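You operate a simulated robot arm through the tools that you are given. There is no shell and no other tool.

Carry out the task below with a simulated two-armed robot. There is one attempt and no reset: what you move stays moved.

## Task
Warm the booth up: mains and air on, damper open, heat on high.
Fine: watch the air gauge reach the green.

It is judged by the outcome, as a careful person would: the job done as asked, and still so three seconds after it is handed in. It fails if anything else is knocked over, pushed out of place, dropped, spilled or broken.

## Robot
Two 7-joint arms with two-finger parallel grippers on one trunk that stands fixed in place. Base frame: the origin is at the foot of the trunk, x ahead of it, y to its left, z up. Readings come in mm, rad, newtons and seconds.
The left shoulder is at [50, 161, 998], the right one opposite. With the tool pointing down near the work surface each hand reaches from about 100 to 620 mm from the base axis, measured 20 degrees to its own side. Payload 3.43 kg a hand.
The TCP of each hand is the grasp point between the finger pads, 30 mm short of the fingertips. In the tool frame z runs along the fingers and y along their closing line. Largest opening 94 mm; finger width 28, thickness 10; the body of the gripper, 50 by 96 mm, starts 55 mm behind the TCP.
Orientation is that of the tool frame in the base frame, as a unit quaternion [w, x, y, z]. With the fingers straight down and closing along the base's y, the tool's x points along the base's -x, its y along +y and its z along -z.

## Interface
- The arms move only by the tool nudge_tool. It takes "left_motion", "right_motion" or both (then of equal length, played together; a hand with none holds still); each is a list of rows, each a list of 3 entries, a list of its own where there are three numbers: the shift along the base's x, y, z in mm, then the turn, a rotation vector about the base's x, y, z in rad, then the opening, from 0 (shut) to 1 (fully open). In form: [[[x, y, z], [rx, ry, rz], jaw], ...]. A call has 1 to 20 rows; each row shifts and turns the commanded pose from where the row before left it. Rows are played at 5 a second. More than 50 mm and 0.15 rad between two rows, or a gripper value outside its range, and nothing of the call is played. Where a pose cannot be reached the arm comes as near as it can. A force on the tool above 90 N (or 10 N above the force at the start of the call, whichever is more), or a blocked arm, ends the call early, and 0.2 s more pass. Each finger travels about 45 mm/s and halts on what it meets, pressing with about 45 N; the grip force reading is that of the motor and also rises with nothing between the fingers. The clock runs only during rows and for 0.2 s after the last one: add rows that do not move to give the fingers time. It gives the time, the measured TCP pose, the force on the tool (base axes), the opening and the grip force at its end, in the units of the frame above (readings bear some noise), with the torque about the TCP (base axes, N m) and any sound that the robot's microphone picked up.
- Cameras (640 x 400 px; columns grow to the right, rows downward): "scene" is now at [121.4, -47.5, 1131.2]; the picture's right is [-0.51, -0.86, 0.00], its down [-0.41, 0.24, -0.88] and it looks along [0.76, -0.45, -0.47] (base axes); focal length 277 px, centre (320, 200). "left" rides on the left gripper at [76, -14, -102] in its tool frame; the picture's right is [0.18, 0.98, 0.00], its down [-0.75, 0.14, -0.64] and it looks along [-0.63, 0.12, 0.77] (tool axes); focal length 243 px, centre (320, 200). "right" rides on the right gripper at [76, 14, -102] in its tool frame; the picture's right is [-0.18, 0.98, 0.00], its down [-0.75, -0.14, -0.64] and it looks along [-0.63, -0.12, 0.77] (tool axes); focal length 243 px, centre (320, 200). There is no depth. A picture from a camera that has moved, and an enlarged one, comes with that camera's place and axes in the base frame and with its lens.
- grab_frame(camera): a new picture of that camera. No time passes.
- slide_trunk(by): slides the trunk up (or, below 0, down) by that many mm; the arms and the scene camera ride with it, the base frame stays. It gives what a move gives, with no picture.
- turn_head(pan, tilt): turns the head with the scene camera to pan (to the left, within 1.396 rad either way) and tilt (down, from -0.506 to 1.204), counted from straight ahead of the robot. It gives what a move gives.
- inspect(camera, box): a new picture of the part [left, top, right, bottom] of that camera's present view, enlarged. No time passes.
- job_done(): hands the job in; it is judged then, once.

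Places have to be worked out from the pictures, the camera data and where the tool is seen. Open the grippers and draw the arms clear of the work before you hand the job in, unless the task says otherwise.

The tools are called after "Call:" as a command line: name --argument value ..., lists and objects as JSON in quotes. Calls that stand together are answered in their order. nudge_tool: Moves the arms, as the interface text tells. Its arguments: {"type":"object","properties":{"left_motion":{"type":"array"},"right_motion":{"type":"array"}},"required":[]} The other tools are called the same way: slide_trunk (by) slides the trunk up or down; turn_head (pan, tilt) turns the head that bears the scene camera; grab_frame (camera) takes a picture; inspect (camera, box) takes an enlarged picture of a part of a camera's view; job_done () hands the job in.

At the start:

```text
t: 0.0
left_position: [442.5, -22.6, 939.8]
left_tool_rot: [-0.001, 0.0, 1.0, 0.0]
left_force: [-0.6, -0.2, 0.6]
left_ft_torque: [-0.02, -0.01, 0.01]
left_finger_gap: 94.1
left_grasp_force: 0.1
right_position: [412.7, -389.5, 940.4]
right_tool_rot: [0.0, 0.0, 1.0, 0.001]
right_force: [-0.6, -0.3, -0.2]
right_ft_torque: [0.01, -0.01, -0.01]
right_finger_gap: 93.8
right_grasp_force: 0.2
trunk travel left (down, up): [-25.0, 242.0]
head pan, tilt: [-0.536, 0.494]
```

scene: 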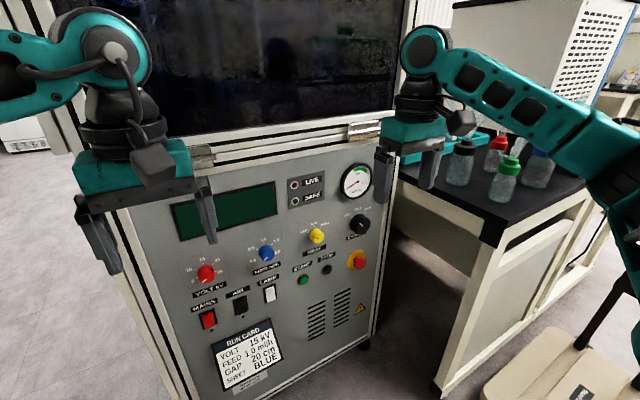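
right: 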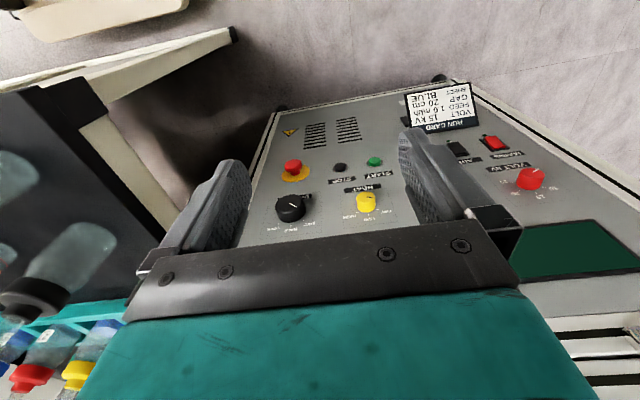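
left: 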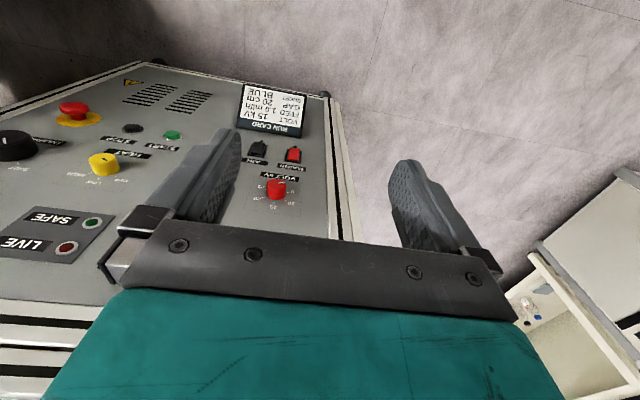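

I see a cabinet with a sloped or vertical control panel: display, red, blue and yellow knobs, a black knob, rocker switches and a gauge. I'll enlarge the panel to read the labels.

Call:
inspect --camera "scene" --box '[160, 160, 400, 310]'

Call:
inspect --camera "scene" --box '[270, 160, 390, 235]'

Call:
inspect --camera "scene" --box '[180, 230, 300, 305]'

Call:
inspect --camera "scene" --box '[280, 200, 400, 275]'

Call:
inspect --camera "right" --box '[240, 80, 560, 280]'

```text
2.67 times, centred on (280, 235) of scene
camera zoom: at [121.4, -47.5, 1131.2], right [-0.51, -0.86, 0.0], down [-0.41, 0.24, -0.88], along [0.76, -0.45, -0.47], focal length 738 px, centre (427, 107)
```

zoom: 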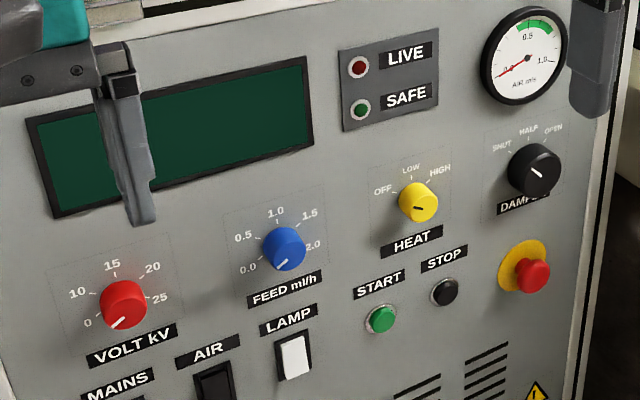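

```text
5.33 times, centred on (330, 198) of scene
camera zoom: at [121.4, -47.5, 1131.2], right [-0.51, -0.86, 0.0], down [-0.41, 0.24, -0.88], along [0.76, -0.45, -0.47], focal length 1476 px, centre (267, 213)
```

zoom: 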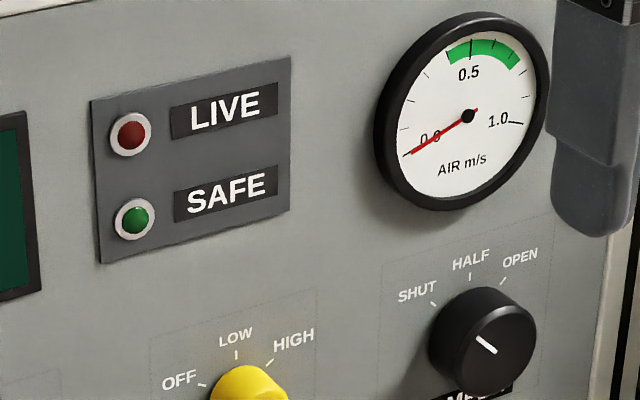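

```text
5.33 times, centred on (240, 268) of scene
camera zoom: at [121.4, -47.5, 1131.2], right [-0.51, -0.86, 0.0], down [-0.41, 0.24, -0.88], along [0.76, -0.45, -0.47], focal length 1476 px, centre (747, -160)
```

zoom: 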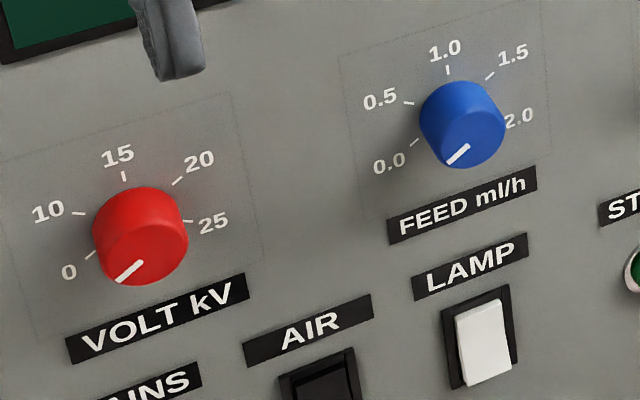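

```text
5.33 times, centred on (340, 238) of scene
camera zoom: at [121.4, -47.5, 1131.2], right [-0.51, -0.86, 0.0], down [-0.41, 0.24, -0.88], along [0.76, -0.45, -0.47], focal length 1476 px, centre (213, 0)
```

zoom: 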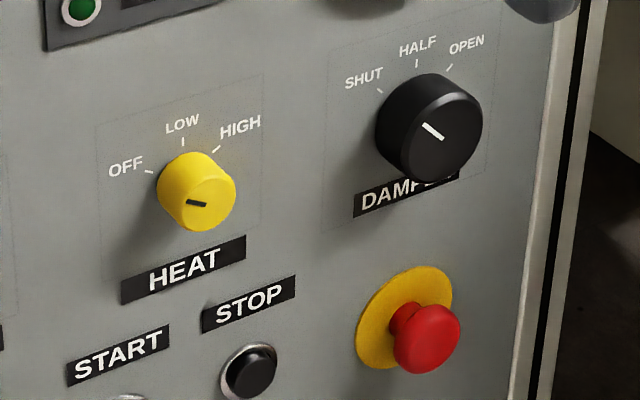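

```text
2.00 times, centred on (400, 180) of right
camera zoom: at [336.8, -376.3, 1042.7], right [0.18, 0.98, 0.0], down [0.75, -0.14, 0.64], along [0.63, -0.12, -0.77], focal length 485 px, centre (160, 240)
```

zoom: 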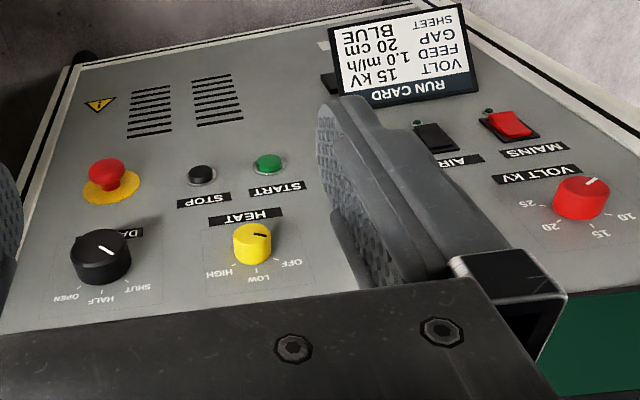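

The panel looks vertical, facing the robot at about x≈650: yellow HEAT cap near (625,-342,705), black DAMPER cap near (618,-475,698), MAINS rocker near (648,-45,555). I'll enlarge the rockers and the LEDs around them.

Call:
inspect --camera "left" --box '[220, 80, 348, 160]'

Call:
inspect --camera "scene" --box '[184, 275, 288, 340]'

Call:
inspect --camera "right" --box '[430, 110, 558, 190]'

Call:
inspect --camera "scene" --box '[130, 300, 290, 400]'

```text
5.00 times, centred on (284, 120) of left
camera zoom: at [367.2, -37.4, 1042.7], right [-0.18, 0.98, 0.0], down [0.75, 0.14, 0.64], along [0.63, 0.12, -0.77], focal length 1213 px, centre (500, 600)
```

zoom: 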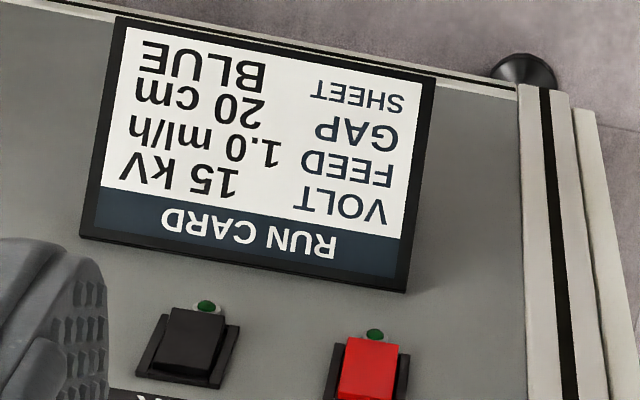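

```text
6.15 times, centred on (236, 308) of scene
camera zoom: at [121.4, -47.5, 1131.2], right [-0.51, -0.86, 0.0], down [-0.41, 0.24, -0.88], along [0.76, -0.45, -0.47], focal length 1704 px, centre (837, -462)
```

zoom: 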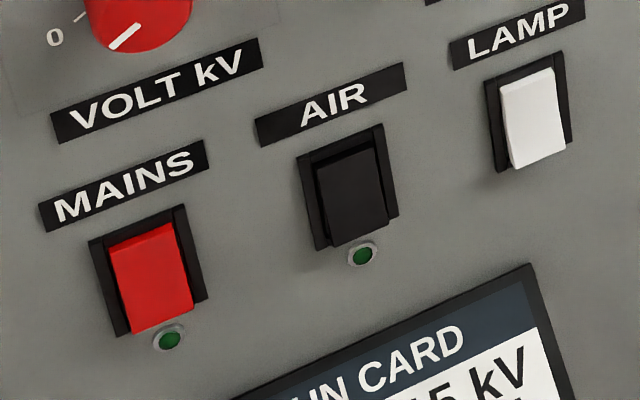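

```text
5.00 times, centred on (494, 150) of right
camera zoom: at [336.8, -376.3, 1042.7], right [0.18, 0.98, 0.0], down [0.75, -0.14, 0.64], along [0.63, -0.12, -0.77], focal length 1213 px, centre (-550, 450)
```

zoom: 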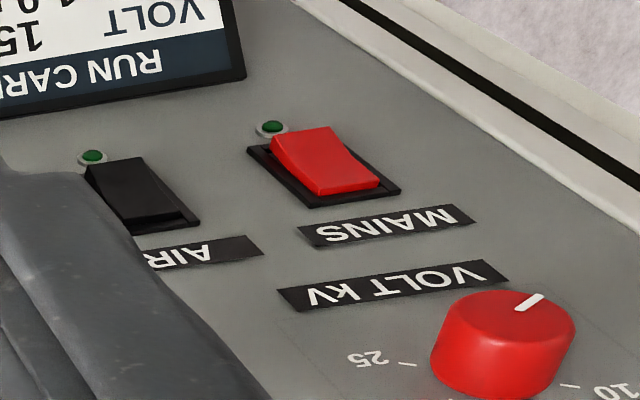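

```text
4.00 times, centred on (210, 350) of scene
camera zoom: at [121.4, -47.5, 1131.2], right [-0.51, -0.86, 0.0], down [-0.41, 0.24, -0.88], along [0.76, -0.45, -0.47], focal length 1107 px, centre (760, -400)
```

zoom: 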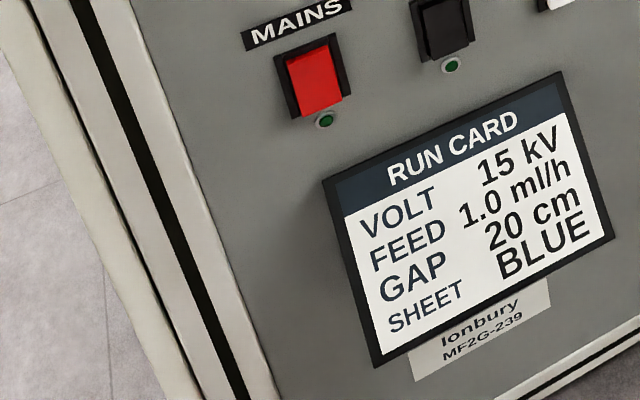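

All three rockers appear to be in the same state, with unlit green LEDs below MAINS and AIR, and heat OFF and damper SHUT. First I turn both tools from pointing down to pointing forward (+x) in place, well clear of the panel.

Call:
nudge_tool --left_motion '[[[0, 0, 0], [0, -0.1428, 0], 1], [[0, 0, 0], [0, -0.1428, 0], 1], [[0, 0, 0], [0, -0.1428, 0], 1], [[0, 0, 0], [0, -0.1428, 0], 1], [[0, 0, 0], [0, -0.1428, 0], 1], [[0, 0, 0], [0, -0.1428, 0], 1], [[0, 0, 0], [0, -0.1428, 0], 1], [[0, 0, 0], [0, -0.1428, 0], 1], [[0, 0, 0], [0, -0.1428, 0], 1], [[0, 0, 0], [0, -0.1428, 0], 1], [[0, 0, 0], [0, -0.1428, 0], 1]]' --right_motion '[[[0, 0, 0], [0, -0.1428, 0], 1], [[0, 0, 0], [0, -0.1428, 0], 1], [[0, 0, 0], [0, -0.1428, 0], 1], [[0, 0, 0], [0, -0.1428, 0], 1], [[0, 0, 0], [0, -0.1428, 0], 1], [[0, 0, 0], [0, -0.1428, 0], 1], [[0, 0, 0], [0, -0.1428, 0], 1], [[0, 0, 0], [0, -0.1428, 0], 1], [[0, 0, 0], [0, -0.1428, 0], 1], [[0, 0, 0], [0, -0.1428, 0], 1], [[0, 0, 0], [0, -0.1428, 0], 1]]'

Call:
grab_frame --camera "scene"

Call:
grab_frame --camera "right"

Call:
grab_frame --camera "left"

```text
t: 2.4
left_position: [443.5, -21.5, 941.2]
left_tool_rot: [0.708, 0.0, 0.706, -0.001]
left_force: [-0.1, -0.5, -0.1]
left_ft_torque: [-0.01, -0.01, -0.01]
left_finger_gap: 93.9
left_grasp_force: 0.0
right_position: [412.4, -388.9, 940.2]
right_tool_rot: [0.707, 0.0, 0.707, 0.001]
right_force: [0.4, 0.6, 0.6]
right_ft_torque: [-0.03, 0.04, -0.02]
right_finger_gap: 93.9
right_grasp_force: 0.1
trunk travel left (down, up): [-25.0, 242.0]
head pan, tilt: [-0.536, 0.494]
```

```text
taken
camera scene: at [121.4, -47.5, 1131.2], right [-0.51, -0.86, 0.0], down [-0.41, 0.24, -0.88], along [0.76, -0.45, -0.47], focal length 277 px, centre (320, 200)
```

scene: 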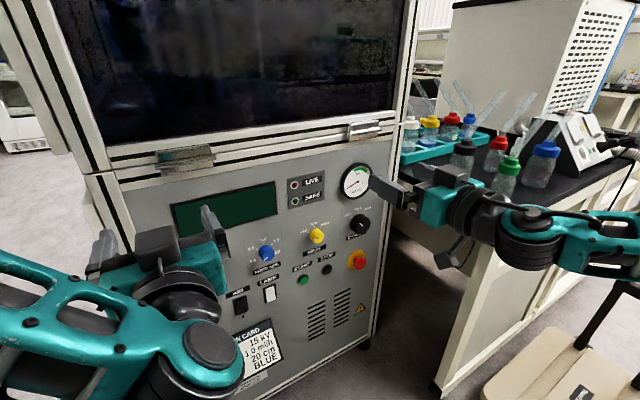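

```text
taken
camera right: at [310.1, -375.9, 864.1], right [0.0, 0.98, 0.19], down [-0.64, -0.14, 0.75], along [0.77, -0.12, 0.63], focal length 243 px, centre (320, 200)
```

right: 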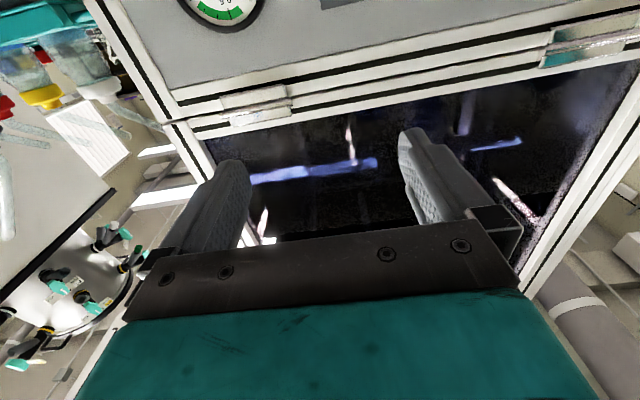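

```text
taken
camera left: at [341.0, -37.3, 864.3], right [0.0, 0.98, -0.19], down [-0.64, 0.14, 0.75], along [0.77, 0.12, 0.63], focal length 243 px, centre (320, 200)
```

left: 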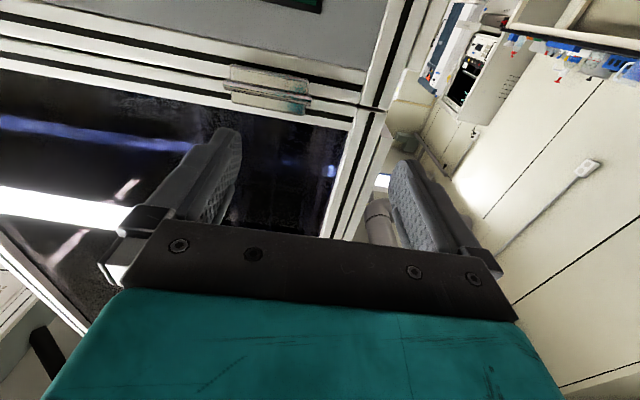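

Both tools now point forward without trouble. Next I roll the left hand 90° so its closed fingers make a flat tip (20 mm tall, camera on its left side), close it, and lower it to rocker height about 200 mm in front of the panel.

Call:
nudge_tool --left_motion '[[[0, 0, -30], [0.1428, 0, 0], 1], [[0, 0, -35], [0.1428, 0, 0], 0.5], [[0, 0, -35], [0.1428, 0, 0], 0], [[0, 0, -35], [0.1428, 0, 0], 0], [[0, 0, -35], [0.1428, 0, 0], 0], [[0, 0, -35], [0.1428, 0, 0], 0], [[0, 0, -35], [0.1428, 0, 0], 0], [[0, 0, -35], [0.1428, 0, 0], 0], [[0, 0, -35], [0.1428, 0, 0], 0], [[0, 0, -35], [0.1428, 0, 0], 0], [[0, 0, -35], [0.1428, 0, 0], 0], [[0, 0, 0], [0, 0, 0], 0]]'

Call:
grab_frame --camera "left"

Call:
grab_frame --camera "scene"

```text
t: 5.0
left_position: [428.3, -61.3, 700.9]
left_tool_rot: [0.493, 0.501, 0.505, 0.5]
left_force: [-0.6, 0.6, -0.2]
left_ft_torque: [0.01, 0.02, 0.01]
left_finger_gap: 0.0
left_grasp_force: 32.9
left hand out of reach, approached as far as the arm can: row 7, 8, 9, 10, 11
right_position: [412.2, -389.7, 940.3]
right_tool_rot: [0.707, 0.0, 0.707, 0.0]
right_force: [0.6, -0.6, -0.1]
right_ft_torque: [-0.01, 0.04, 0.01]
right_finger_gap: 93.9
right_grasp_force: 0.2
trunk travel left (down, up): [-25.0, 242.0]
head pan, tilt: [-0.536, 0.494]
```

```text
taken
camera left: at [324.4, 14.5, 688.7], right [0.01, 0.18, 0.98], down [-0.63, -0.76, 0.15], along [0.77, -0.62, 0.11], focal length 243 px, centre (320, 200)
```

left: 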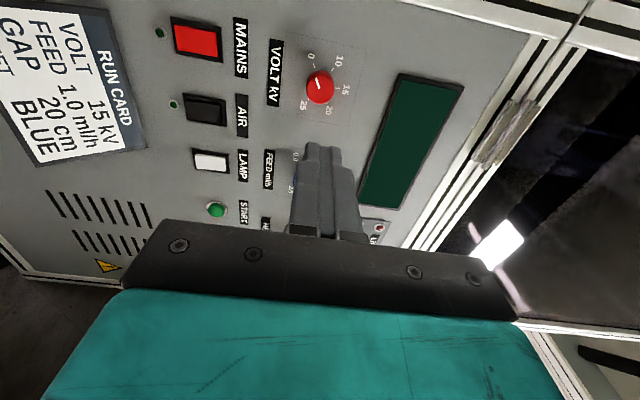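

```text
taken
camera scene: at [121.4, -47.5, 1131.2], right [-0.51, -0.86, 0.0], down [-0.41, 0.24, -0.88], along [0.76, -0.45, -0.47], focal length 277 px, centre (320, 200)
```

scene: 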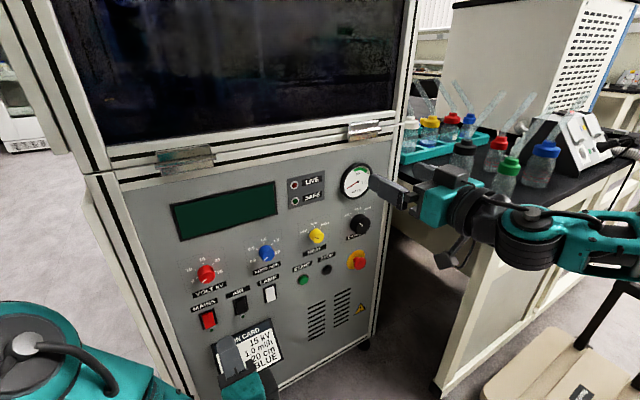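

The left hand could only come down to z≈701 this close in (a wrist limit), so I'll need to reach out further or pitch the fingers down. The left camera now has a good view of the rockers, so I'll enlarge them.

Call:
inspect --camera "left" --box '[140, 0, 300, 100]'

Call:
inspect --camera "left" --box '[140, 80, 300, 180]'

```text
4.00 times, centred on (220, 50) of left
camera zoom: at [324.4, 14.5, 688.7], right [0.01, 0.18, 0.98], down [-0.63, -0.76, 0.15], along [0.77, -0.62, 0.11], focal length 970 px, centre (720, 800)
```

zoom: 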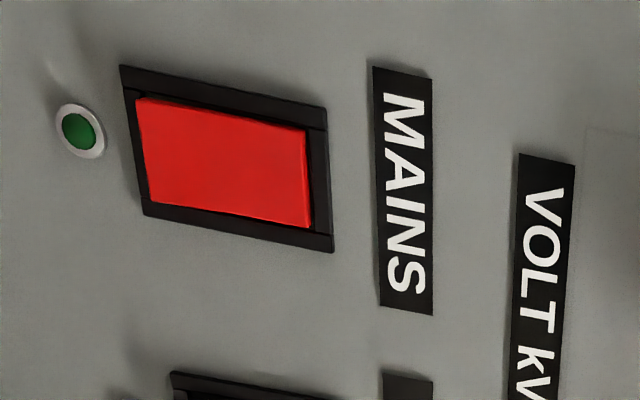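

```text
4.00 times, centred on (220, 130) of left
camera zoom: at [324.4, 14.5, 688.7], right [0.01, 0.18, 0.98], down [-0.63, -0.76, 0.15], along [0.77, -0.62, 0.11], focal length 970 px, centre (720, 480)
```

zoom: 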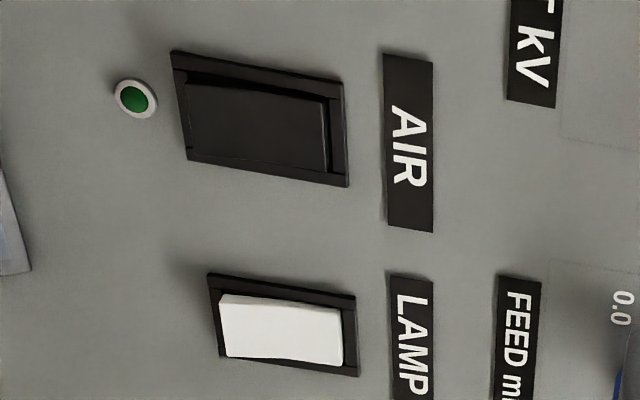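

MAINS is at about (648,-45,557) and AIR at (648,-125,557). Both have their upper half pressed in and their lower half sticking out, so ON means pressing the lower half. I'll slide the trunk down its remaining 25 mm for reach.

Call:
slide_trunk --by -25

```text
t: 5.7
left_position: [427.6, -59.6, 675.7]
left_tool_rot: [0.494, 0.501, 0.506, 0.499]
left_force: [-0.6, 0.0, -0.4]
left_ft_torque: [-0.02, -0.02, -0.03]
left_finger_gap: 0.0
left_grasp_force: 33.3
right_position: [412.5, -389.5, 915.6]
right_tool_rot: [0.707, -0.001, 0.707, 0.001]
right_force: [0.4, 0.8, 0.6]
right_ft_torque: [-0.02, -0.05, 0.01]
right_finger_gap: 94.1
right_grasp_force: 0.1
trunk travel left (down, up): [0.0, 267.0]
head pan, tilt: [-0.536, 0.494]
```

Now I move the left hand forward in small steps to see how the commanded pose behaves and where it becomes reachable again; its fingertips will stay short of the VOLT knob.

Call:
nudge_tool --left_motion '[[[40, 0, 0], [0, 0, 0], 0], [[40, 0, 0], [0, 0, 0], 0], [[0, 0, 0], [0, 0, 0], 0]]'

```text
t: 6.5
left_position: [505.8, -67.0, 688.0]
left_tool_rot: [0.49, 0.501, 0.509, 0.5]
left_force: [-0.7, -1.0, -0.6]
left_ft_torque: [0.0, 0.0, -0.04]
left_finger_gap: 0.2
left_grasp_force: 33.2
left hand out of reach, approached as far as the arm can: row 1, 2
right_position: [412.0, -388.1, 914.7]
right_tool_rot: [0.707, -0.001, 0.707, 0.0]
right_force: [0.8, 0.2, 0.1]
right_ft_torque: [0.02, -0.04, 0.02]
right_finger_gap: 93.7
right_grasp_force: 0.0
trunk travel left (down, up): [0.0, 267.0]
head pan, tilt: [-0.536, 0.494]
```

It is still short of the commanded height, so the limit is the wrist angle. I pitch the left fingers down by about 0.6 rad, which suits the low rockers, and check reach.

Call:
nudge_tool --left_motion '[[[0, 0, 0], [0, 0.15, 0], 0], [[0, 0, 0], [0, 0.15, 0], 0], [[0, 0, 0], [0, 0.15, 0], 0], [[0, 0, 0], [0, 0.15, 0], 0], [[0, 0, 0], [0, 0, 0], 0], [[0, 0, 0], [0, 0, 0], 0]]'

Call:
grab_frame --camera "scene"

```text
t: 7.9
left_position: [503.6, -65.1, 686.3]
left_tool_rot: [0.322, 0.626, 0.629, 0.33]
left_force: [0.5, -0.9, 0.6]
left_ft_torque: [-0.03, -0.02, -0.03]
left_finger_gap: 0.0
left_grasp_force: 33.2
right_position: [412.7, -389.2, 914.7]
right_tool_rot: [0.707, 0.0, 0.707, 0.0]
right_force: [0.2, 0.2, 0.0]
right_ft_torque: [-0.01, -0.01, -0.03]
right_finger_gap: 94.1
right_grasp_force: 0.0
trunk travel left (down, up): [0.0, 267.0]
head pan, tilt: [-0.536, 0.494]
```

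```text
taken
camera scene: at [121.4, -47.5, 1106.2], right [-0.51, -0.86, 0.0], down [-0.41, 0.24, -0.88], along [0.76, -0.45, -0.47], focal length 277 px, centre (320, 200)
```

scene: 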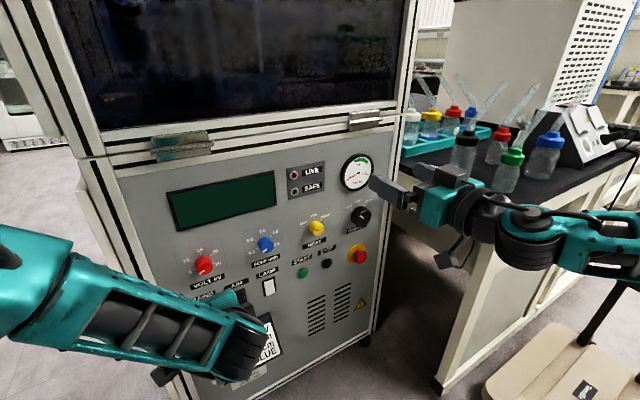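

With the 35° downward pitch the pose is in reach at (504,-65,686). Now I bring the left hand down in front of MAINS, stopping with the fingertips about 45 mm short of the rocker.

Call:
nudge_tool --left_motion '[[[10, 5, -30], [0, 0, 0], 0], [[10, 5, -30], [0, 0, 0], 0], [[10, 5, -30], [0, 0, 0], 0], [[15, 5, -27], [0, 0, 0], 0], [[15, 0, -20], [0, 0, 0], 0], [[0, 0, 0], [0, 0, 0], 0], [[0, 0, 0], [0, 0, 0], 0]]'

Call:
grab_frame --camera "left"

Call:
grab_frame --camera "scene"

```text
t: 9.5
left_position: [564.1, -45.7, 549.6]
left_tool_rot: [0.323, 0.625, 0.63, 0.328]
left_force: [-0.2, 0.0, 0.9]
left_ft_torque: [0.03, 0.0, 0.0]
left_finger_gap: 0.1
left_grasp_force: 33.1
right_position: [412.4, -388.3, 913.9]
right_tool_rot: [0.707, 0.0, 0.707, 0.001]
right_force: [-0.4, 0.5, 1.4]
right_ft_torque: [0.01, -0.01, 0.01]
right_finger_gap: 93.9
right_grasp_force: 0.0
trunk travel left (down, up): [0.0, 267.0]
head pan, tilt: [-0.536, 0.494]
```

```text
taken
camera left: at [472.3, 29.1, 598.4], right [0.56, 0.18, 0.81], down [-0.44, -0.76, 0.48], along [0.7, -0.62, -0.35], focal length 243 px, centre (320, 200)
```

left: 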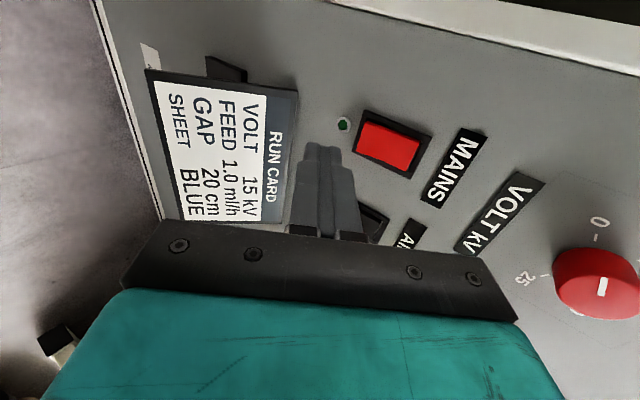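

```text
taken
camera scene: at [121.4, -47.5, 1106.2], right [-0.51, -0.86, 0.0], down [-0.41, 0.24, -0.88], along [0.76, -0.45, -0.47], focal length 277 px, centre (320, 200)
```

scene: 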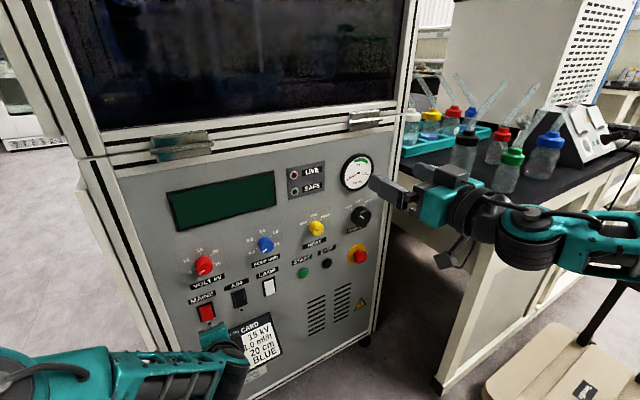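

The tip lines up with the lower half of MAINS (projection checks out within a couple of pixels). I advance toward the rocker, ending near expected contact.

Call:
nudge_tool --left_motion '[[[20, 0, 0], [0, 0, 0], 0], [[15, 0, 0], [0, 0, 0], 0], [[5, 0, 0], [0, 0, 0], 0], [[3, 0, 0], [0, 0, 0], 0], [[0, 0, 0], [0, 0, 0], 0]]'

Call:
grab_frame --camera "left"

```text
t: 10.7
left_position: [607.5, -45.3, 549.7]
left_tool_rot: [0.323, 0.625, 0.629, 0.329]
left_force: [0.1, -0.4, -0.5]
left_ft_torque: [0.01, 0.02, 0.0]
left_finger_gap: 0.0
left_grasp_force: 32.7
right_position: [411.3, -390.0, 915.6]
right_tool_rot: [0.707, 0.0, 0.707, 0.0]
right_force: [-0.1, 0.2, 0.7]
right_ft_torque: [0.03, -0.01, -0.02]
right_finger_gap: 94.1
right_grasp_force: 0.1
trunk travel left (down, up): [0.0, 267.0]
head pan, tilt: [-0.536, 0.494]
```

```text
taken
camera left: at [515.4, 29.1, 597.2], right [0.56, 0.18, 0.81], down [-0.44, -0.76, 0.48], along [0.7, -0.62, -0.35], focal length 243 px, centre (320, 200)
```

left: 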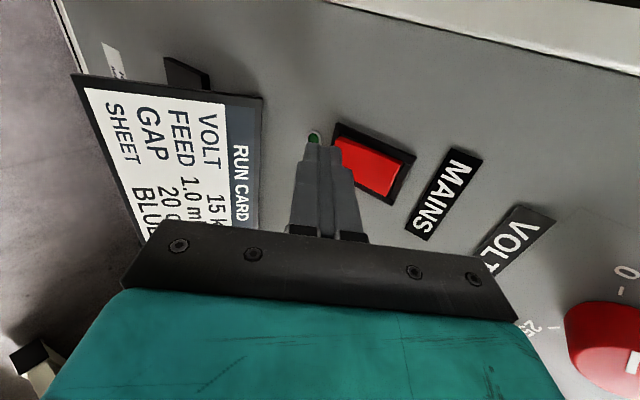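

No contact yet at edge x≈638. I raise the tip 3 mm for margin on the rocker and continue in small steps.

Call:
nudge_tool --left_motion '[[[2, 0, 3], [0, 0, 0], 0], [[3, 0, 0], [0, 0, 0], 0], [[2, 0, 0], [0, 0, 0], 0], [[0, 0, 0], [0, 0, 0], 0]]'

Call:
inspect --camera "left" --box '[240, 90, 480, 240]'

```text
t: 11.7
left_position: [615.8, -46.3, 553.6]
left_tool_rot: [0.323, 0.626, 0.629, 0.329]
left_force: [-4.1, 1.9, 2.5]
left_ft_torque: [0.02, -0.07, 0.03]
left_finger_gap: 0.0
left_grasp_force: 33.4
right_position: [412.4, -388.7, 915.3]
right_tool_rot: [0.707, 0.0, 0.708, -0.001]
right_force: [0.3, 0.2, -0.6]
right_ft_torque: [0.04, -0.02, -0.03]
right_finger_gap: 94.0
right_grasp_force: 0.2
trunk travel left (down, up): [0.0, 267.0]
head pan, tilt: [-0.536, 0.494]
```

```text
2.67 times, centred on (360, 165) of left
camera zoom: at [522.7, 28.8, 600.8], right [0.56, 0.18, 0.81], down [-0.44, -0.76, 0.48], along [0.7, -0.62, -0.35], focal length 647 px, centre (213, 293)
```

zoom: 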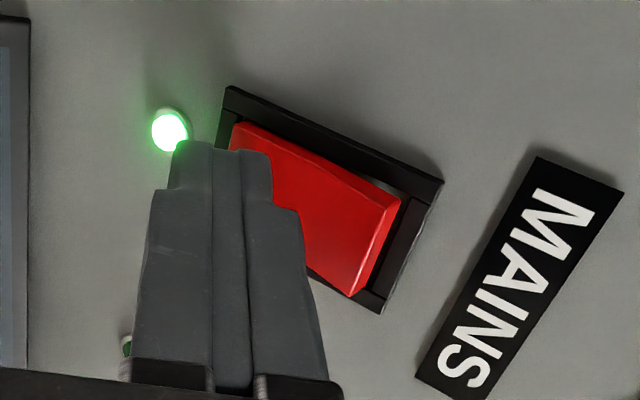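

The green MAINS LED lit and the rocker flipped: mains is on. I back off 40 mm, shift sideways to AIR (y≈-125), and come back close.

Call:
nudge_tool --left_motion '[[[-20, 0, 0], [0, 0, 0], 0], [[-20, 0, 0], [0, 0, 0], 0], [[0, -40, 0], [0, 0, 0], 0], [[0, -39, 0], [0, 0, 0], 0], [[0, 0, 0], [0, 0, 0], 0], [[18, 0, 0], [0, 0, 0], 0], [[12, 0, 0], [0, 0, 0], 0], [[0, 0, 0], [0, 0, 0], 0]]'

Call:
grab_frame --camera "left"

Call:
grab_frame --camera "scene"

```text
t: 13.5
left_position: [600.4, -97.3, 558.7]
left_tool_rot: [0.323, 0.627, 0.628, 0.328]
left_force: [0.1, 0.0, -0.5]
left_ft_torque: [0.02, 0.02, 0.03]
left_finger_gap: 0.0
left_grasp_force: 33.1
left hand out of reach, approached as far as the arm can: row 4, 6, 7
right_position: [412.8, -388.8, 914.7]
right_tool_rot: [0.707, 0.0, 0.707, 0.0]
right_force: [0.3, -0.1, 0.4]
right_ft_torque: [0.02, 0.01, -0.01]
right_finger_gap: 94.2
right_grasp_force: 0.1
trunk travel left (down, up): [0.0, 267.0]
head pan, tilt: [-0.536, 0.494]
```

```text
taken
camera left: at [508.3, -22.0, 606.6], right [0.56, 0.18, 0.8], down [-0.44, -0.76, 0.48], along [0.7, -0.62, -0.35], focal length 243 px, centre (320, 200)
```

left: 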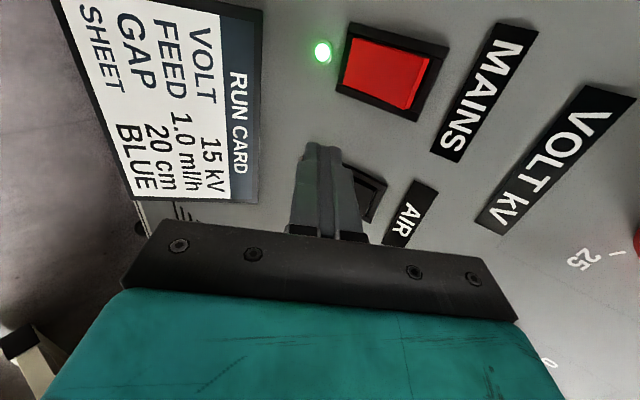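

```text
taken
camera scene: at [121.4, -47.4, 1106.2], right [-0.51, -0.86, 0.0], down [-0.41, 0.24, -0.88], along [0.76, -0.45, -0.47], focal length 277 px, centre (320, 200)
```

scene: 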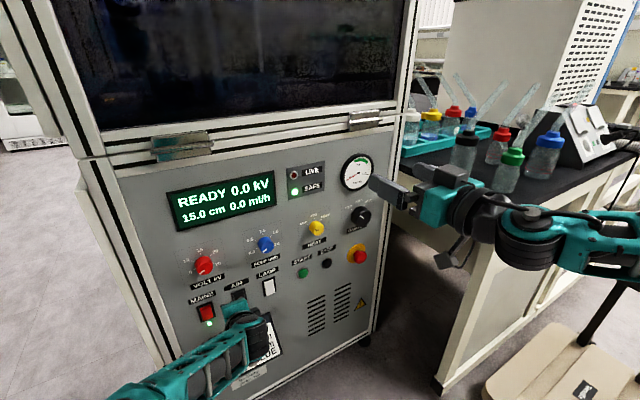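

MAINS on: the display reads READY and SAFE is lit. The left arm ran out of reach at y≈-97 in this orientation, so I back off slightly and yaw the fingers to the right, which lets the wrist stay further left.

Call:
nudge_tool --left_motion '[[[-25, 0, 0], [0, 0, 0], 0], [[0, 0, 0], [0, 0, -0.15], 0], [[0, 0, 0], [0, 0, -0.15], 0], [[0, 0, 0], [0, 0, -0.15], 0], [[0, 0, 0], [0, 0, 0], 0]]'

```text
t: 14.7
left_position: [574.0, -96.9, 558.0]
left_tool_rot: [0.382, 0.738, 0.493, 0.258]
left_force: [-0.9, -0.6, 0.0]
left_ft_torque: [0.02, 0.0, 0.02]
left_finger_gap: 0.1
left_grasp_force: 32.8
left hand out of reach, approached as far as the arm can: row 4
right_position: [412.0, -389.3, 914.2]
right_tool_rot: [0.707, 0.0, 0.707, 0.0]
right_force: [-0.1, 0.2, 0.1]
right_ft_torque: [-0.02, -0.02, 0.01]
right_finger_gap: 94.0
right_grasp_force: 0.1
trunk travel left (down, up): [0.0, 267.0]
head pan, tilt: [-0.536, 0.494]
```

Yaw of about 0.4 rad is accepted with a slight limit. I test how far it now goes to the right.

Call:
nudge_tool --left_motion '[[[0, -15, 0], [0, 0, 0], 0], [[0, -15, 0], [0, 0, 0], 0], [[0, 0, 0], [0, 0, 0], 0]]'

```text
t: 15.5
left_position: [575.4, -127.8, 557.6]
left_tool_rot: [0.382, 0.738, 0.493, 0.258]
left_force: [-0.4, 0.8, 1.1]
left_ft_torque: [-0.01, 0.0, -0.01]
left_finger_gap: 0.2
left_grasp_force: 33.6
right_position: [412.1, -389.2, 915.0]
right_tool_rot: [0.707, 0.0, 0.707, 0.0]
right_force: [0.0, 0.0, 0.7]
right_ft_torque: [0.01, -0.01, 0.0]
right_finger_gap: 94.2
right_grasp_force: 0.1
trunk travel left (down, up): [0.0, 267.0]
head pan, tilt: [-0.536, 0.494]
```

Now in reach at (575,-128,558) with a 0.39 rad yaw; the leading tip corner is about (+33,+1,-9) from the TCP. I advance until just before AIR's lower half.

Call:
nudge_tool --left_motion '[[[14, 1, -5], [0, 0, 0], 0], [[12, 0, 0], [0, 0, 0], 0], [[0, 0, 0], [0, 0, 0], 0]]'

Call:
inspect --camera "left" --box '[200, 40, 520, 240]'

```text
t: 16.3
left_position: [599.4, -126.2, 553.0]
left_tool_rot: [0.382, 0.738, 0.492, 0.259]
left_force: [-0.1, 1.4, -0.1]
left_ft_torque: [0.01, 0.0, -0.01]
left_finger_gap: 0.1
left_grasp_force: 32.8
right_position: [411.1, -389.7, 915.2]
right_tool_rot: [0.707, 0.0, 0.707, 0.0]
right_force: [-0.5, 0.1, 0.6]
right_ft_torque: [-0.03, 0.01, -0.01]
right_finger_gap: 93.8
right_grasp_force: 0.1
trunk travel left (down, up): [0.0, 267.0]
head pan, tilt: [-0.536, 0.494]
```

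```text
2.00 times, centred on (360, 140) of left
camera zoom: at [544.1, -21.5, 599.7], right [0.59, -0.05, 0.81], down [-0.7, -0.53, 0.48], along [0.4, -0.85, -0.35], focal length 485 px, centre (240, 320)
```

zoom: 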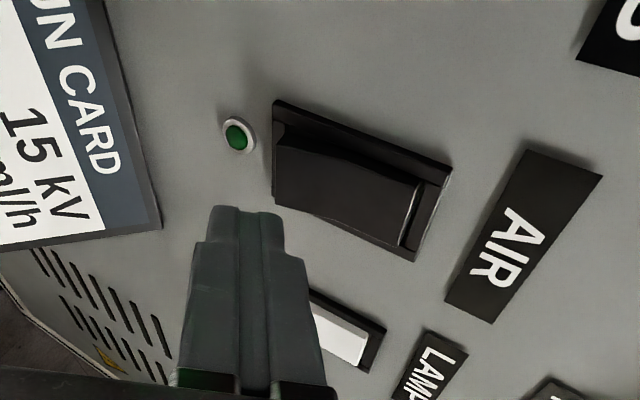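

The tip is lined up with the lower third of AIR. I press forward in 3 mm steps.

Call:
nudge_tool --left_motion '[[[3, 0, 0], [0, 0, 0], 0], [[3, 0, 0], [0, 0, 0], 0], [[3, 0, 0], [0, 0, 0], 0], [[3, 0, 0], [0, 0, 0], 0], [[0, 0, 0], [0, 0, 0], 0]]'

Call:
inspect --camera "left" --box '[200, 40, 520, 240]'

```text
t: 17.5
left_position: [609.0, -123.6, 554.0]
left_tool_rot: [0.382, 0.738, 0.493, 0.258]
left_force: [0.0, -0.9, 0.0]
left_ft_torque: [-0.01, -0.01, 0.01]
left_finger_gap: 0.1
left_grasp_force: 32.9
left hand out of reach, approached as far as the arm can: row 4
right_position: [411.6, -389.8, 914.0]
right_tool_rot: [0.707, 0.0, 0.707, 0.0]
right_force: [0.2, 0.6, -0.3]
right_ft_torque: [-0.02, 0.01, 0.0]
right_finger_gap: 93.9
right_grasp_force: 0.1
trunk travel left (down, up): [0.0, 267.0]
head pan, tilt: [-0.536, 0.494]
```

```text
2.00 times, centred on (360, 140) of left
camera zoom: at [553.8, -18.8, 601.9], right [0.59, -0.05, 0.81], down [-0.7, -0.53, 0.48], along [0.4, -0.85, -0.35], focal length 485 px, centre (240, 320)
```

zoom: 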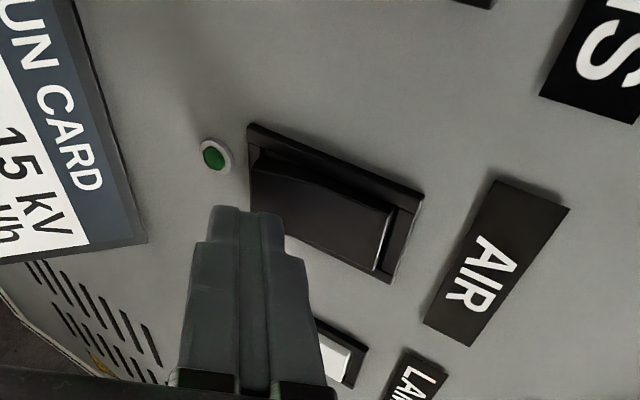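

The left arm is at full stretch here (x=609, no contact, AIR LED still off), so the right arm will do AIR. I withdraw the left hand back, left and up, undoing the yaw.

Call:
nudge_tool --left_motion '[[[-30, 0, 0], [0, 0, 0], 0], [[-35, 5, 0], [0, 0, 0], 0], [[-20, 40, 15], [0, 0, 0.13], 0], [[-20, 40, 25], [0, 0, 0.13], 0], [[-15, 40, 30], [0, 0, 0.13], 0], [[0, 40, 30], [0, 0, 0], 0], [[0, 40, 30], [0, 0, 0], 0], [[0, 0, 0], [0, 0, 0], 0]]'

Call:
grab_frame --camera "scene"

```text
refused: row 4 steps farther than a row can; nothing moved
```

```text
taken
camera scene: at [121.4, -47.5, 1106.2], right [-0.51, -0.86, 0.0], down [-0.41, 0.24, -0.88], along [0.76, -0.45, -0.47], focal length 277 px, centre (320, 200)
```

scene: 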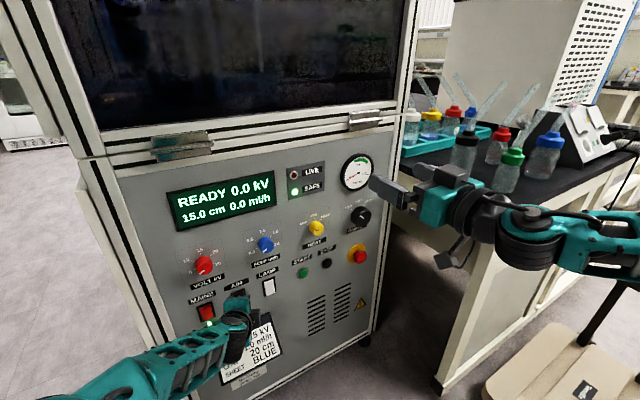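

That call was refused for too large a step; I repeat the left withdrawal with smaller rows.

Call:
nudge_tool --left_motion '[[[-30, 0, 0], [0, 0, 0], 0], [[-35, 5, 0], [0, 0, 0], 0], [[-15, 35, 15], [0, 0, 0.13], 0], [[-15, 35, 20], [0, 0, 0.13], 0], [[-15, 35, 20], [0, 0, 0.13], 0], [[-10, 35, 25], [0, 0, 0], 0], [[0, 35, 30], [0, 0, 0], 0], [[0, 20, 30], [0, 0, 0], 0], [[0, 0, 0], [0, 0, 0], 0]]'

Call:
grab_frame --camera "scene"

```text
t: 19.5
left_position: [488.5, 77.0, 693.8]
left_tool_rot: [0.325, 0.629, 0.626, 0.327]
left_force: [0.2, -0.1, 0.0]
left_ft_torque: [-0.03, 0.0, -0.01]
left_finger_gap: 0.0
left_grasp_force: 32.5
right_position: [411.0, -389.7, 914.3]
right_tool_rot: [0.707, -0.001, 0.707, 0.0]
right_force: [0.4, 0.4, -0.8]
right_ft_torque: [-0.02, -0.01, 0.0]
right_finger_gap: 94.2
right_grasp_force: 0.1
trunk travel left (down, up): [0.0, 267.0]
head pan, tilt: [-0.536, 0.494]
```

```text
taken
camera scene: at [121.4, -47.4, 1106.2], right [-0.51, -0.86, 0.0], down [-0.41, 0.24, -0.88], along [0.76, -0.45, -0.47], focal length 277 px, centre (320, 200)
```

scene: 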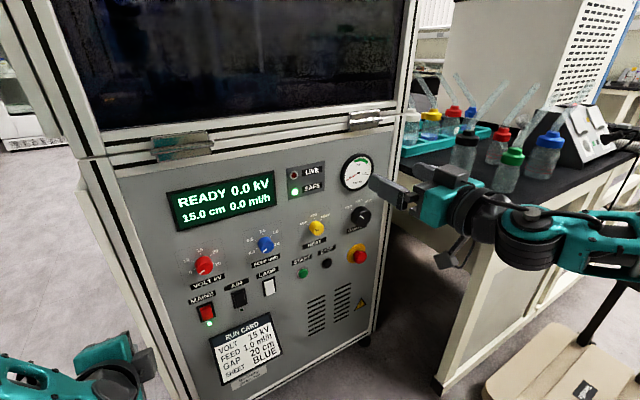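

Left hand is clear. Now the right hand: roll -90° (camera on its right side), pitch down 0.6 rad, close the fingers, and move toward a point ahead of AIR but well off the panel.

Call:
nudge_tool --right_motion '[[[10, 15, -10], [-0.1428, 0, 0], 0.5], [[10, 15, -10], [-0.1428, 0, 0], 0], [[10, 15, -10], [-0.1428, 0, 0], 0], [[10, 15, -10], [-0.1428, 0, 0], 0], [[10, 15, -10], [-0.1428, 0, 0], 0], [[10, 15, -10], [-0.1428, 0, 0], 0], [[10, 15, -10], [-0.1428, 0, 0], 0], [[10, 15, -10], [-0.1428, 0, 0], 0], [[10, 15, -10], [-0.1428, 0, 0], 0], [[10, 15, -10], [-0.1428, 0, 0], 0], [[10, 15, -10], [-0.1428, 0, 0], 0], [[0, 20, -20], [0, 0.15, 0], 0], [[0, 20, -20], [0, 0.15, 0], 0], [[0, 20, -20], [0, 0.15, 0], 0], [[0, 20, -20], [0, 0.15, 0], 0], [[0, 0, 0], [0, 0, 0], 0]]'

Call:
grab_frame --camera "right"

Call:
grab_frame --camera "scene"

```text
t: 22.9
left_position: [489.2, 76.6, 695.2]
left_tool_rot: [0.325, 0.629, 0.626, 0.327]
left_force: [0.9, -1.3, -0.4]
left_ft_torque: [0.01, 0.0, 0.02]
left_finger_gap: 0.0
left_grasp_force: 33.3
right_position: [519.9, -144.7, 725.5]
right_tool_rot: [0.329, -0.626, 0.626, -0.329]
right_force: [-1.4, -0.2, -0.5]
right_ft_torque: [-0.01, 0.01, -0.02]
right_finger_gap: 0.0
right_grasp_force: 33.2
trunk travel left (down, up): [0.0, 267.0]
head pan, tilt: [-0.536, 0.494]
```

```text
taken
camera right: at [429.2, -221.7, 771.5], right [-0.56, 0.18, -0.81], down [-0.45, 0.75, 0.48], along [0.7, 0.63, -0.34], focal length 243 px, centre (320, 200)
```

right: 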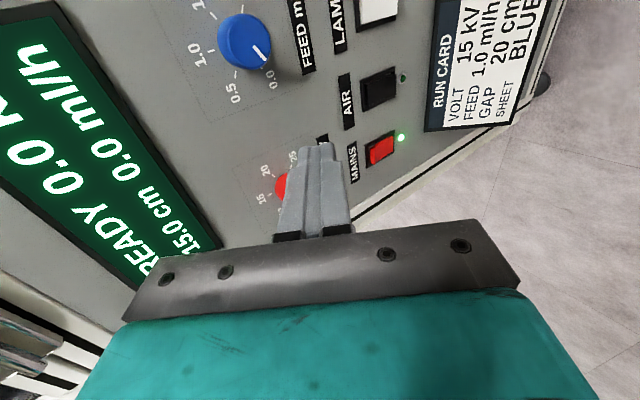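

```text
taken
camera scene: at [121.5, -47.4, 1106.2], right [-0.51, -0.86, 0.0], down [-0.41, 0.24, -0.88], along [0.76, -0.45, -0.47], focal length 277 px, centre (320, 200)
```

scene: 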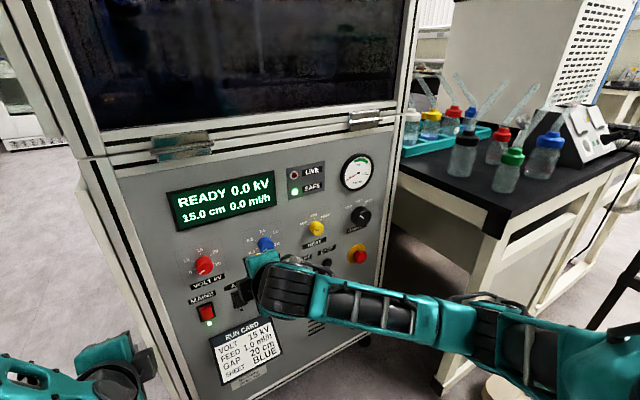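

The right hand is in place and reachable. I lower it in front of AIR, stopping with the tip about 35 mm short of the rocker.

Call:
nudge_tool --right_motion '[[[8, 5, -35], [0, 0, 0], 0], [[8, 5, -35], [0, 0, 0], 0], [[8, 5, -35], [0, 0, 0], 0], [[11, 4, -35], [0, 0, 0], 0], [[15, 0, -32], [0, 0, 0], 0], [[0, 0, 0], [0, 0, 0], 0], [[0, 0, 0], [0, 0, 0], 0]]'

Call:
grab_frame --camera "right"

```text
t: 24.5
left_position: [489.3, 76.7, 695.5]
left_tool_rot: [0.324, 0.629, 0.626, 0.328]
left_force: [0.8, -0.6, -0.1]
left_ft_torque: [0.0, 0.0, 0.01]
left_finger_gap: 0.0
left_grasp_force: 32.7
right_position: [572.2, -125.0, 550.9]
right_tool_rot: [0.329, -0.625, 0.626, -0.33]
right_force: [0.2, 1.0, 0.2]
right_ft_torque: [-0.04, 0.01, -0.01]
right_finger_gap: 0.0
right_grasp_force: 33.0
trunk travel left (down, up): [0.0, 267.0]
head pan, tilt: [-0.536, 0.494]
```

```text
taken
camera right: at [479.9, -202.8, 597.4], right [-0.55, 0.18, -0.81], down [-0.45, 0.75, 0.48], along [0.7, 0.63, -0.33], focal length 243 px, centre (320, 200)
```

right: 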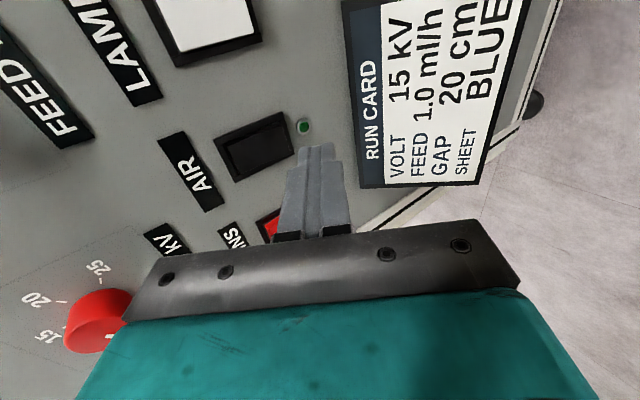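

Aligned like the MAINS press. I advance to TCP x≈616 at z≈553, the pose that flipped MAINS.

Call:
nudge_tool --right_motion '[[[15, 0, 2], [0, 0, 0], 0], [[14, 0, 0], [0, 0, 0], 0], [[4, 0, 0], [0, 0, 0], 0], [[3, 0, 0], [0, 0, 0], 0], [[3, 0, 0], [0, 0, 0], 0], [[3, 0, 0], [0, 0, 0], 0], [[0, 0, 0], [0, 0, 0], 0]]'

Call:
inspect --camera "right" --box '[200, 60, 440, 210]'

```text
t: 26.1
left_position: [489.3, 76.0, 694.1]
left_tool_rot: [0.324, 0.628, 0.627, 0.328]
left_force: [-0.1, 0.8, 1.1]
left_ft_torque: [0.03, -0.01, -0.01]
left_finger_gap: 0.1
left_grasp_force: 33.0
right_position: [613.6, -123.8, 555.4]
right_tool_rot: [-0.33, 0.625, -0.625, 0.33]
right_force: [-0.3, 0.0, -0.3]
right_ft_torque: [0.05, 0.04, -0.01]
right_finger_gap: 0.0
right_grasp_force: 32.6
trunk travel left (down, up): [0.0, 267.0]
head pan, tilt: [-0.536, 0.494]
```

```text
2.67 times, centred on (320, 135) of right
camera zoom: at [521.9, -201.8, 601.3], right [-0.55, 0.18, -0.81], down [-0.45, 0.75, 0.48], along [0.7, 0.63, -0.33], focal length 647 px, centre (320, 373)
```

zoom: 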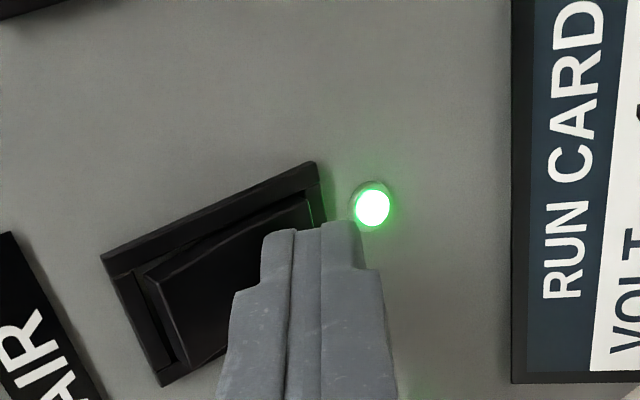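

AIR is on (LED lit). I back the right hand away from the panel, then travel right to face the DAMPER knob, undoing the pitch, adding about 0.35 rad yaw to the right (for reach), and opening the gripper.

Call:
nudge_tool --right_motion '[[[-25, 0, 0], [0, 0, 0], 0], [[-25, 0, 0], [0, 0, 0], 0], [[-25, 0, 5], [0, 0, 0], 0], [[0, -36, 14], [0, -0.15, 0], 0], [[0, -36, 14], [0, -0.15, 0], 0], [[0, -36, 14], [0, -0.15, 0], 0], [[0, -36, 14], [0, -0.15, 0], 0], [[0, -36, 14], [0, 0, -0.12], 0], [[0, -36, 14], [0, 0, -0.12], 0], [[0, -36, 14], [0, 0, -0.11], 0], [[0, -36, 14], [0, 0, 0], 0.5], [[0, -36, 14], [0, 0, 0], 1], [[0, -30, 5], [0, 0, 0], 1], [[0, 0, 0], [0, 0, 0], 1], [[0, 0, 0], [0, 0, 0], 1]]'

Call:
grab_frame --camera "right"

Call:
grab_frame --camera "scene"

```text
t: 29.3
left_position: [489.4, 77.3, 694.5]
left_tool_rot: [0.325, 0.629, 0.626, 0.327]
left_force: [0.2, 0.2, 0.3]
left_ft_torque: [0.0, 0.01, 0.02]
left_finger_gap: 0.0
left_grasp_force: 33.2
right_position: [540.2, -480.0, 693.8]
right_tool_rot: [0.405, -0.406, 0.58, -0.579]
right_force: [-0.2, 0.5, 0.1]
right_ft_torque: [0.0, 0.0, 0.01]
right_finger_gap: 94.1
right_grasp_force: 0.0
trunk travel left (down, up): [0.0, 267.0]
head pan, tilt: [-0.536, 0.494]
```

```text
taken
camera right: at [417.9, -518.0, 678.6], right [0.06, 0.17, -0.98], down [-0.34, 0.93, 0.14], along [0.94, 0.33, 0.12], focal length 243 px, centre (320, 200)
```

right: 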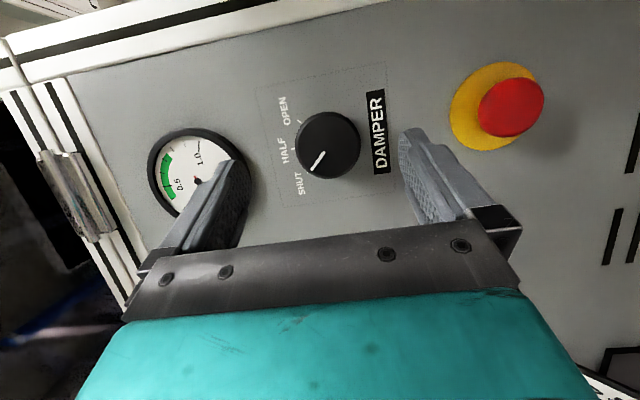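

```text
taken
camera scene: at [121.4, -47.5, 1106.2], right [-0.51, -0.86, 0.0], down [-0.41, 0.24, -0.88], along [0.76, -0.45, -0.47], focal length 277 px, centre (320, 200)
```

scene: 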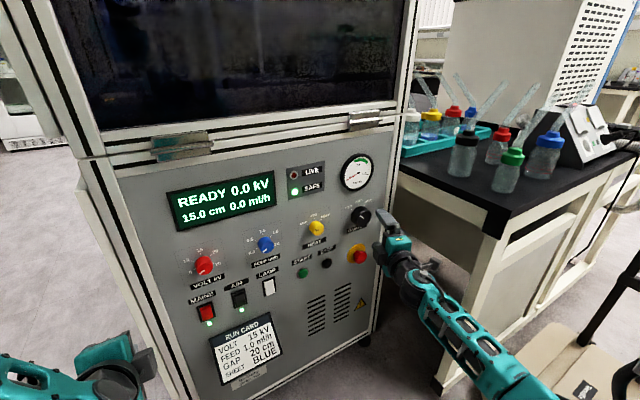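

The right hand faces the DAMPER knob with its pads above and below it. I enlarge this view to fix the knob's centre and pointer.

Call:
inspect --camera "right" --box '[240, 70, 400, 220]'

Call:
inspect --camera "scene" --box '[300, 150, 460, 250]'

```text
2.67 times, centred on (320, 145) of right
camera zoom: at [417.9, -518.0, 678.6], right [0.06, 0.17, -0.98], down [-0.34, 0.93, 0.14], along [0.94, 0.33, 0.12], focal length 647 px, centre (320, 347)
```

zoom: 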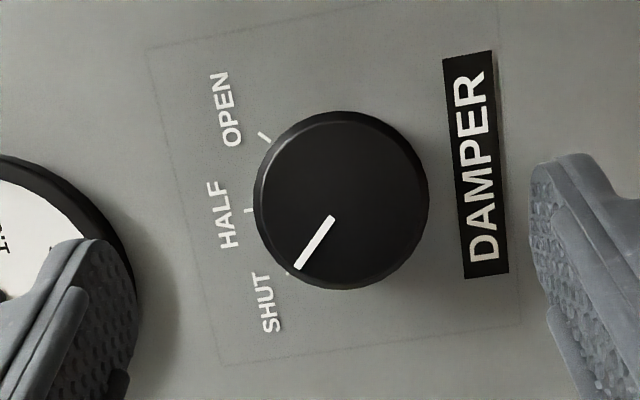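

```text
4.00 times, centred on (380, 200) of scene
camera zoom: at [121.4, -47.5, 1106.2], right [-0.51, -0.86, 0.0], down [-0.41, 0.24, -0.88], along [0.76, -0.45, -0.47], focal length 1107 px, centre (80, 200)
```

zoom: 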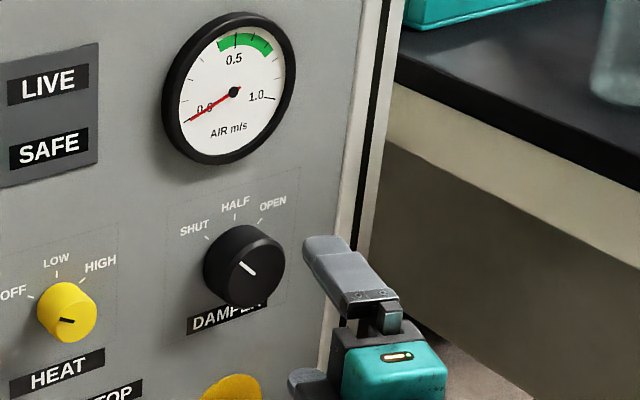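

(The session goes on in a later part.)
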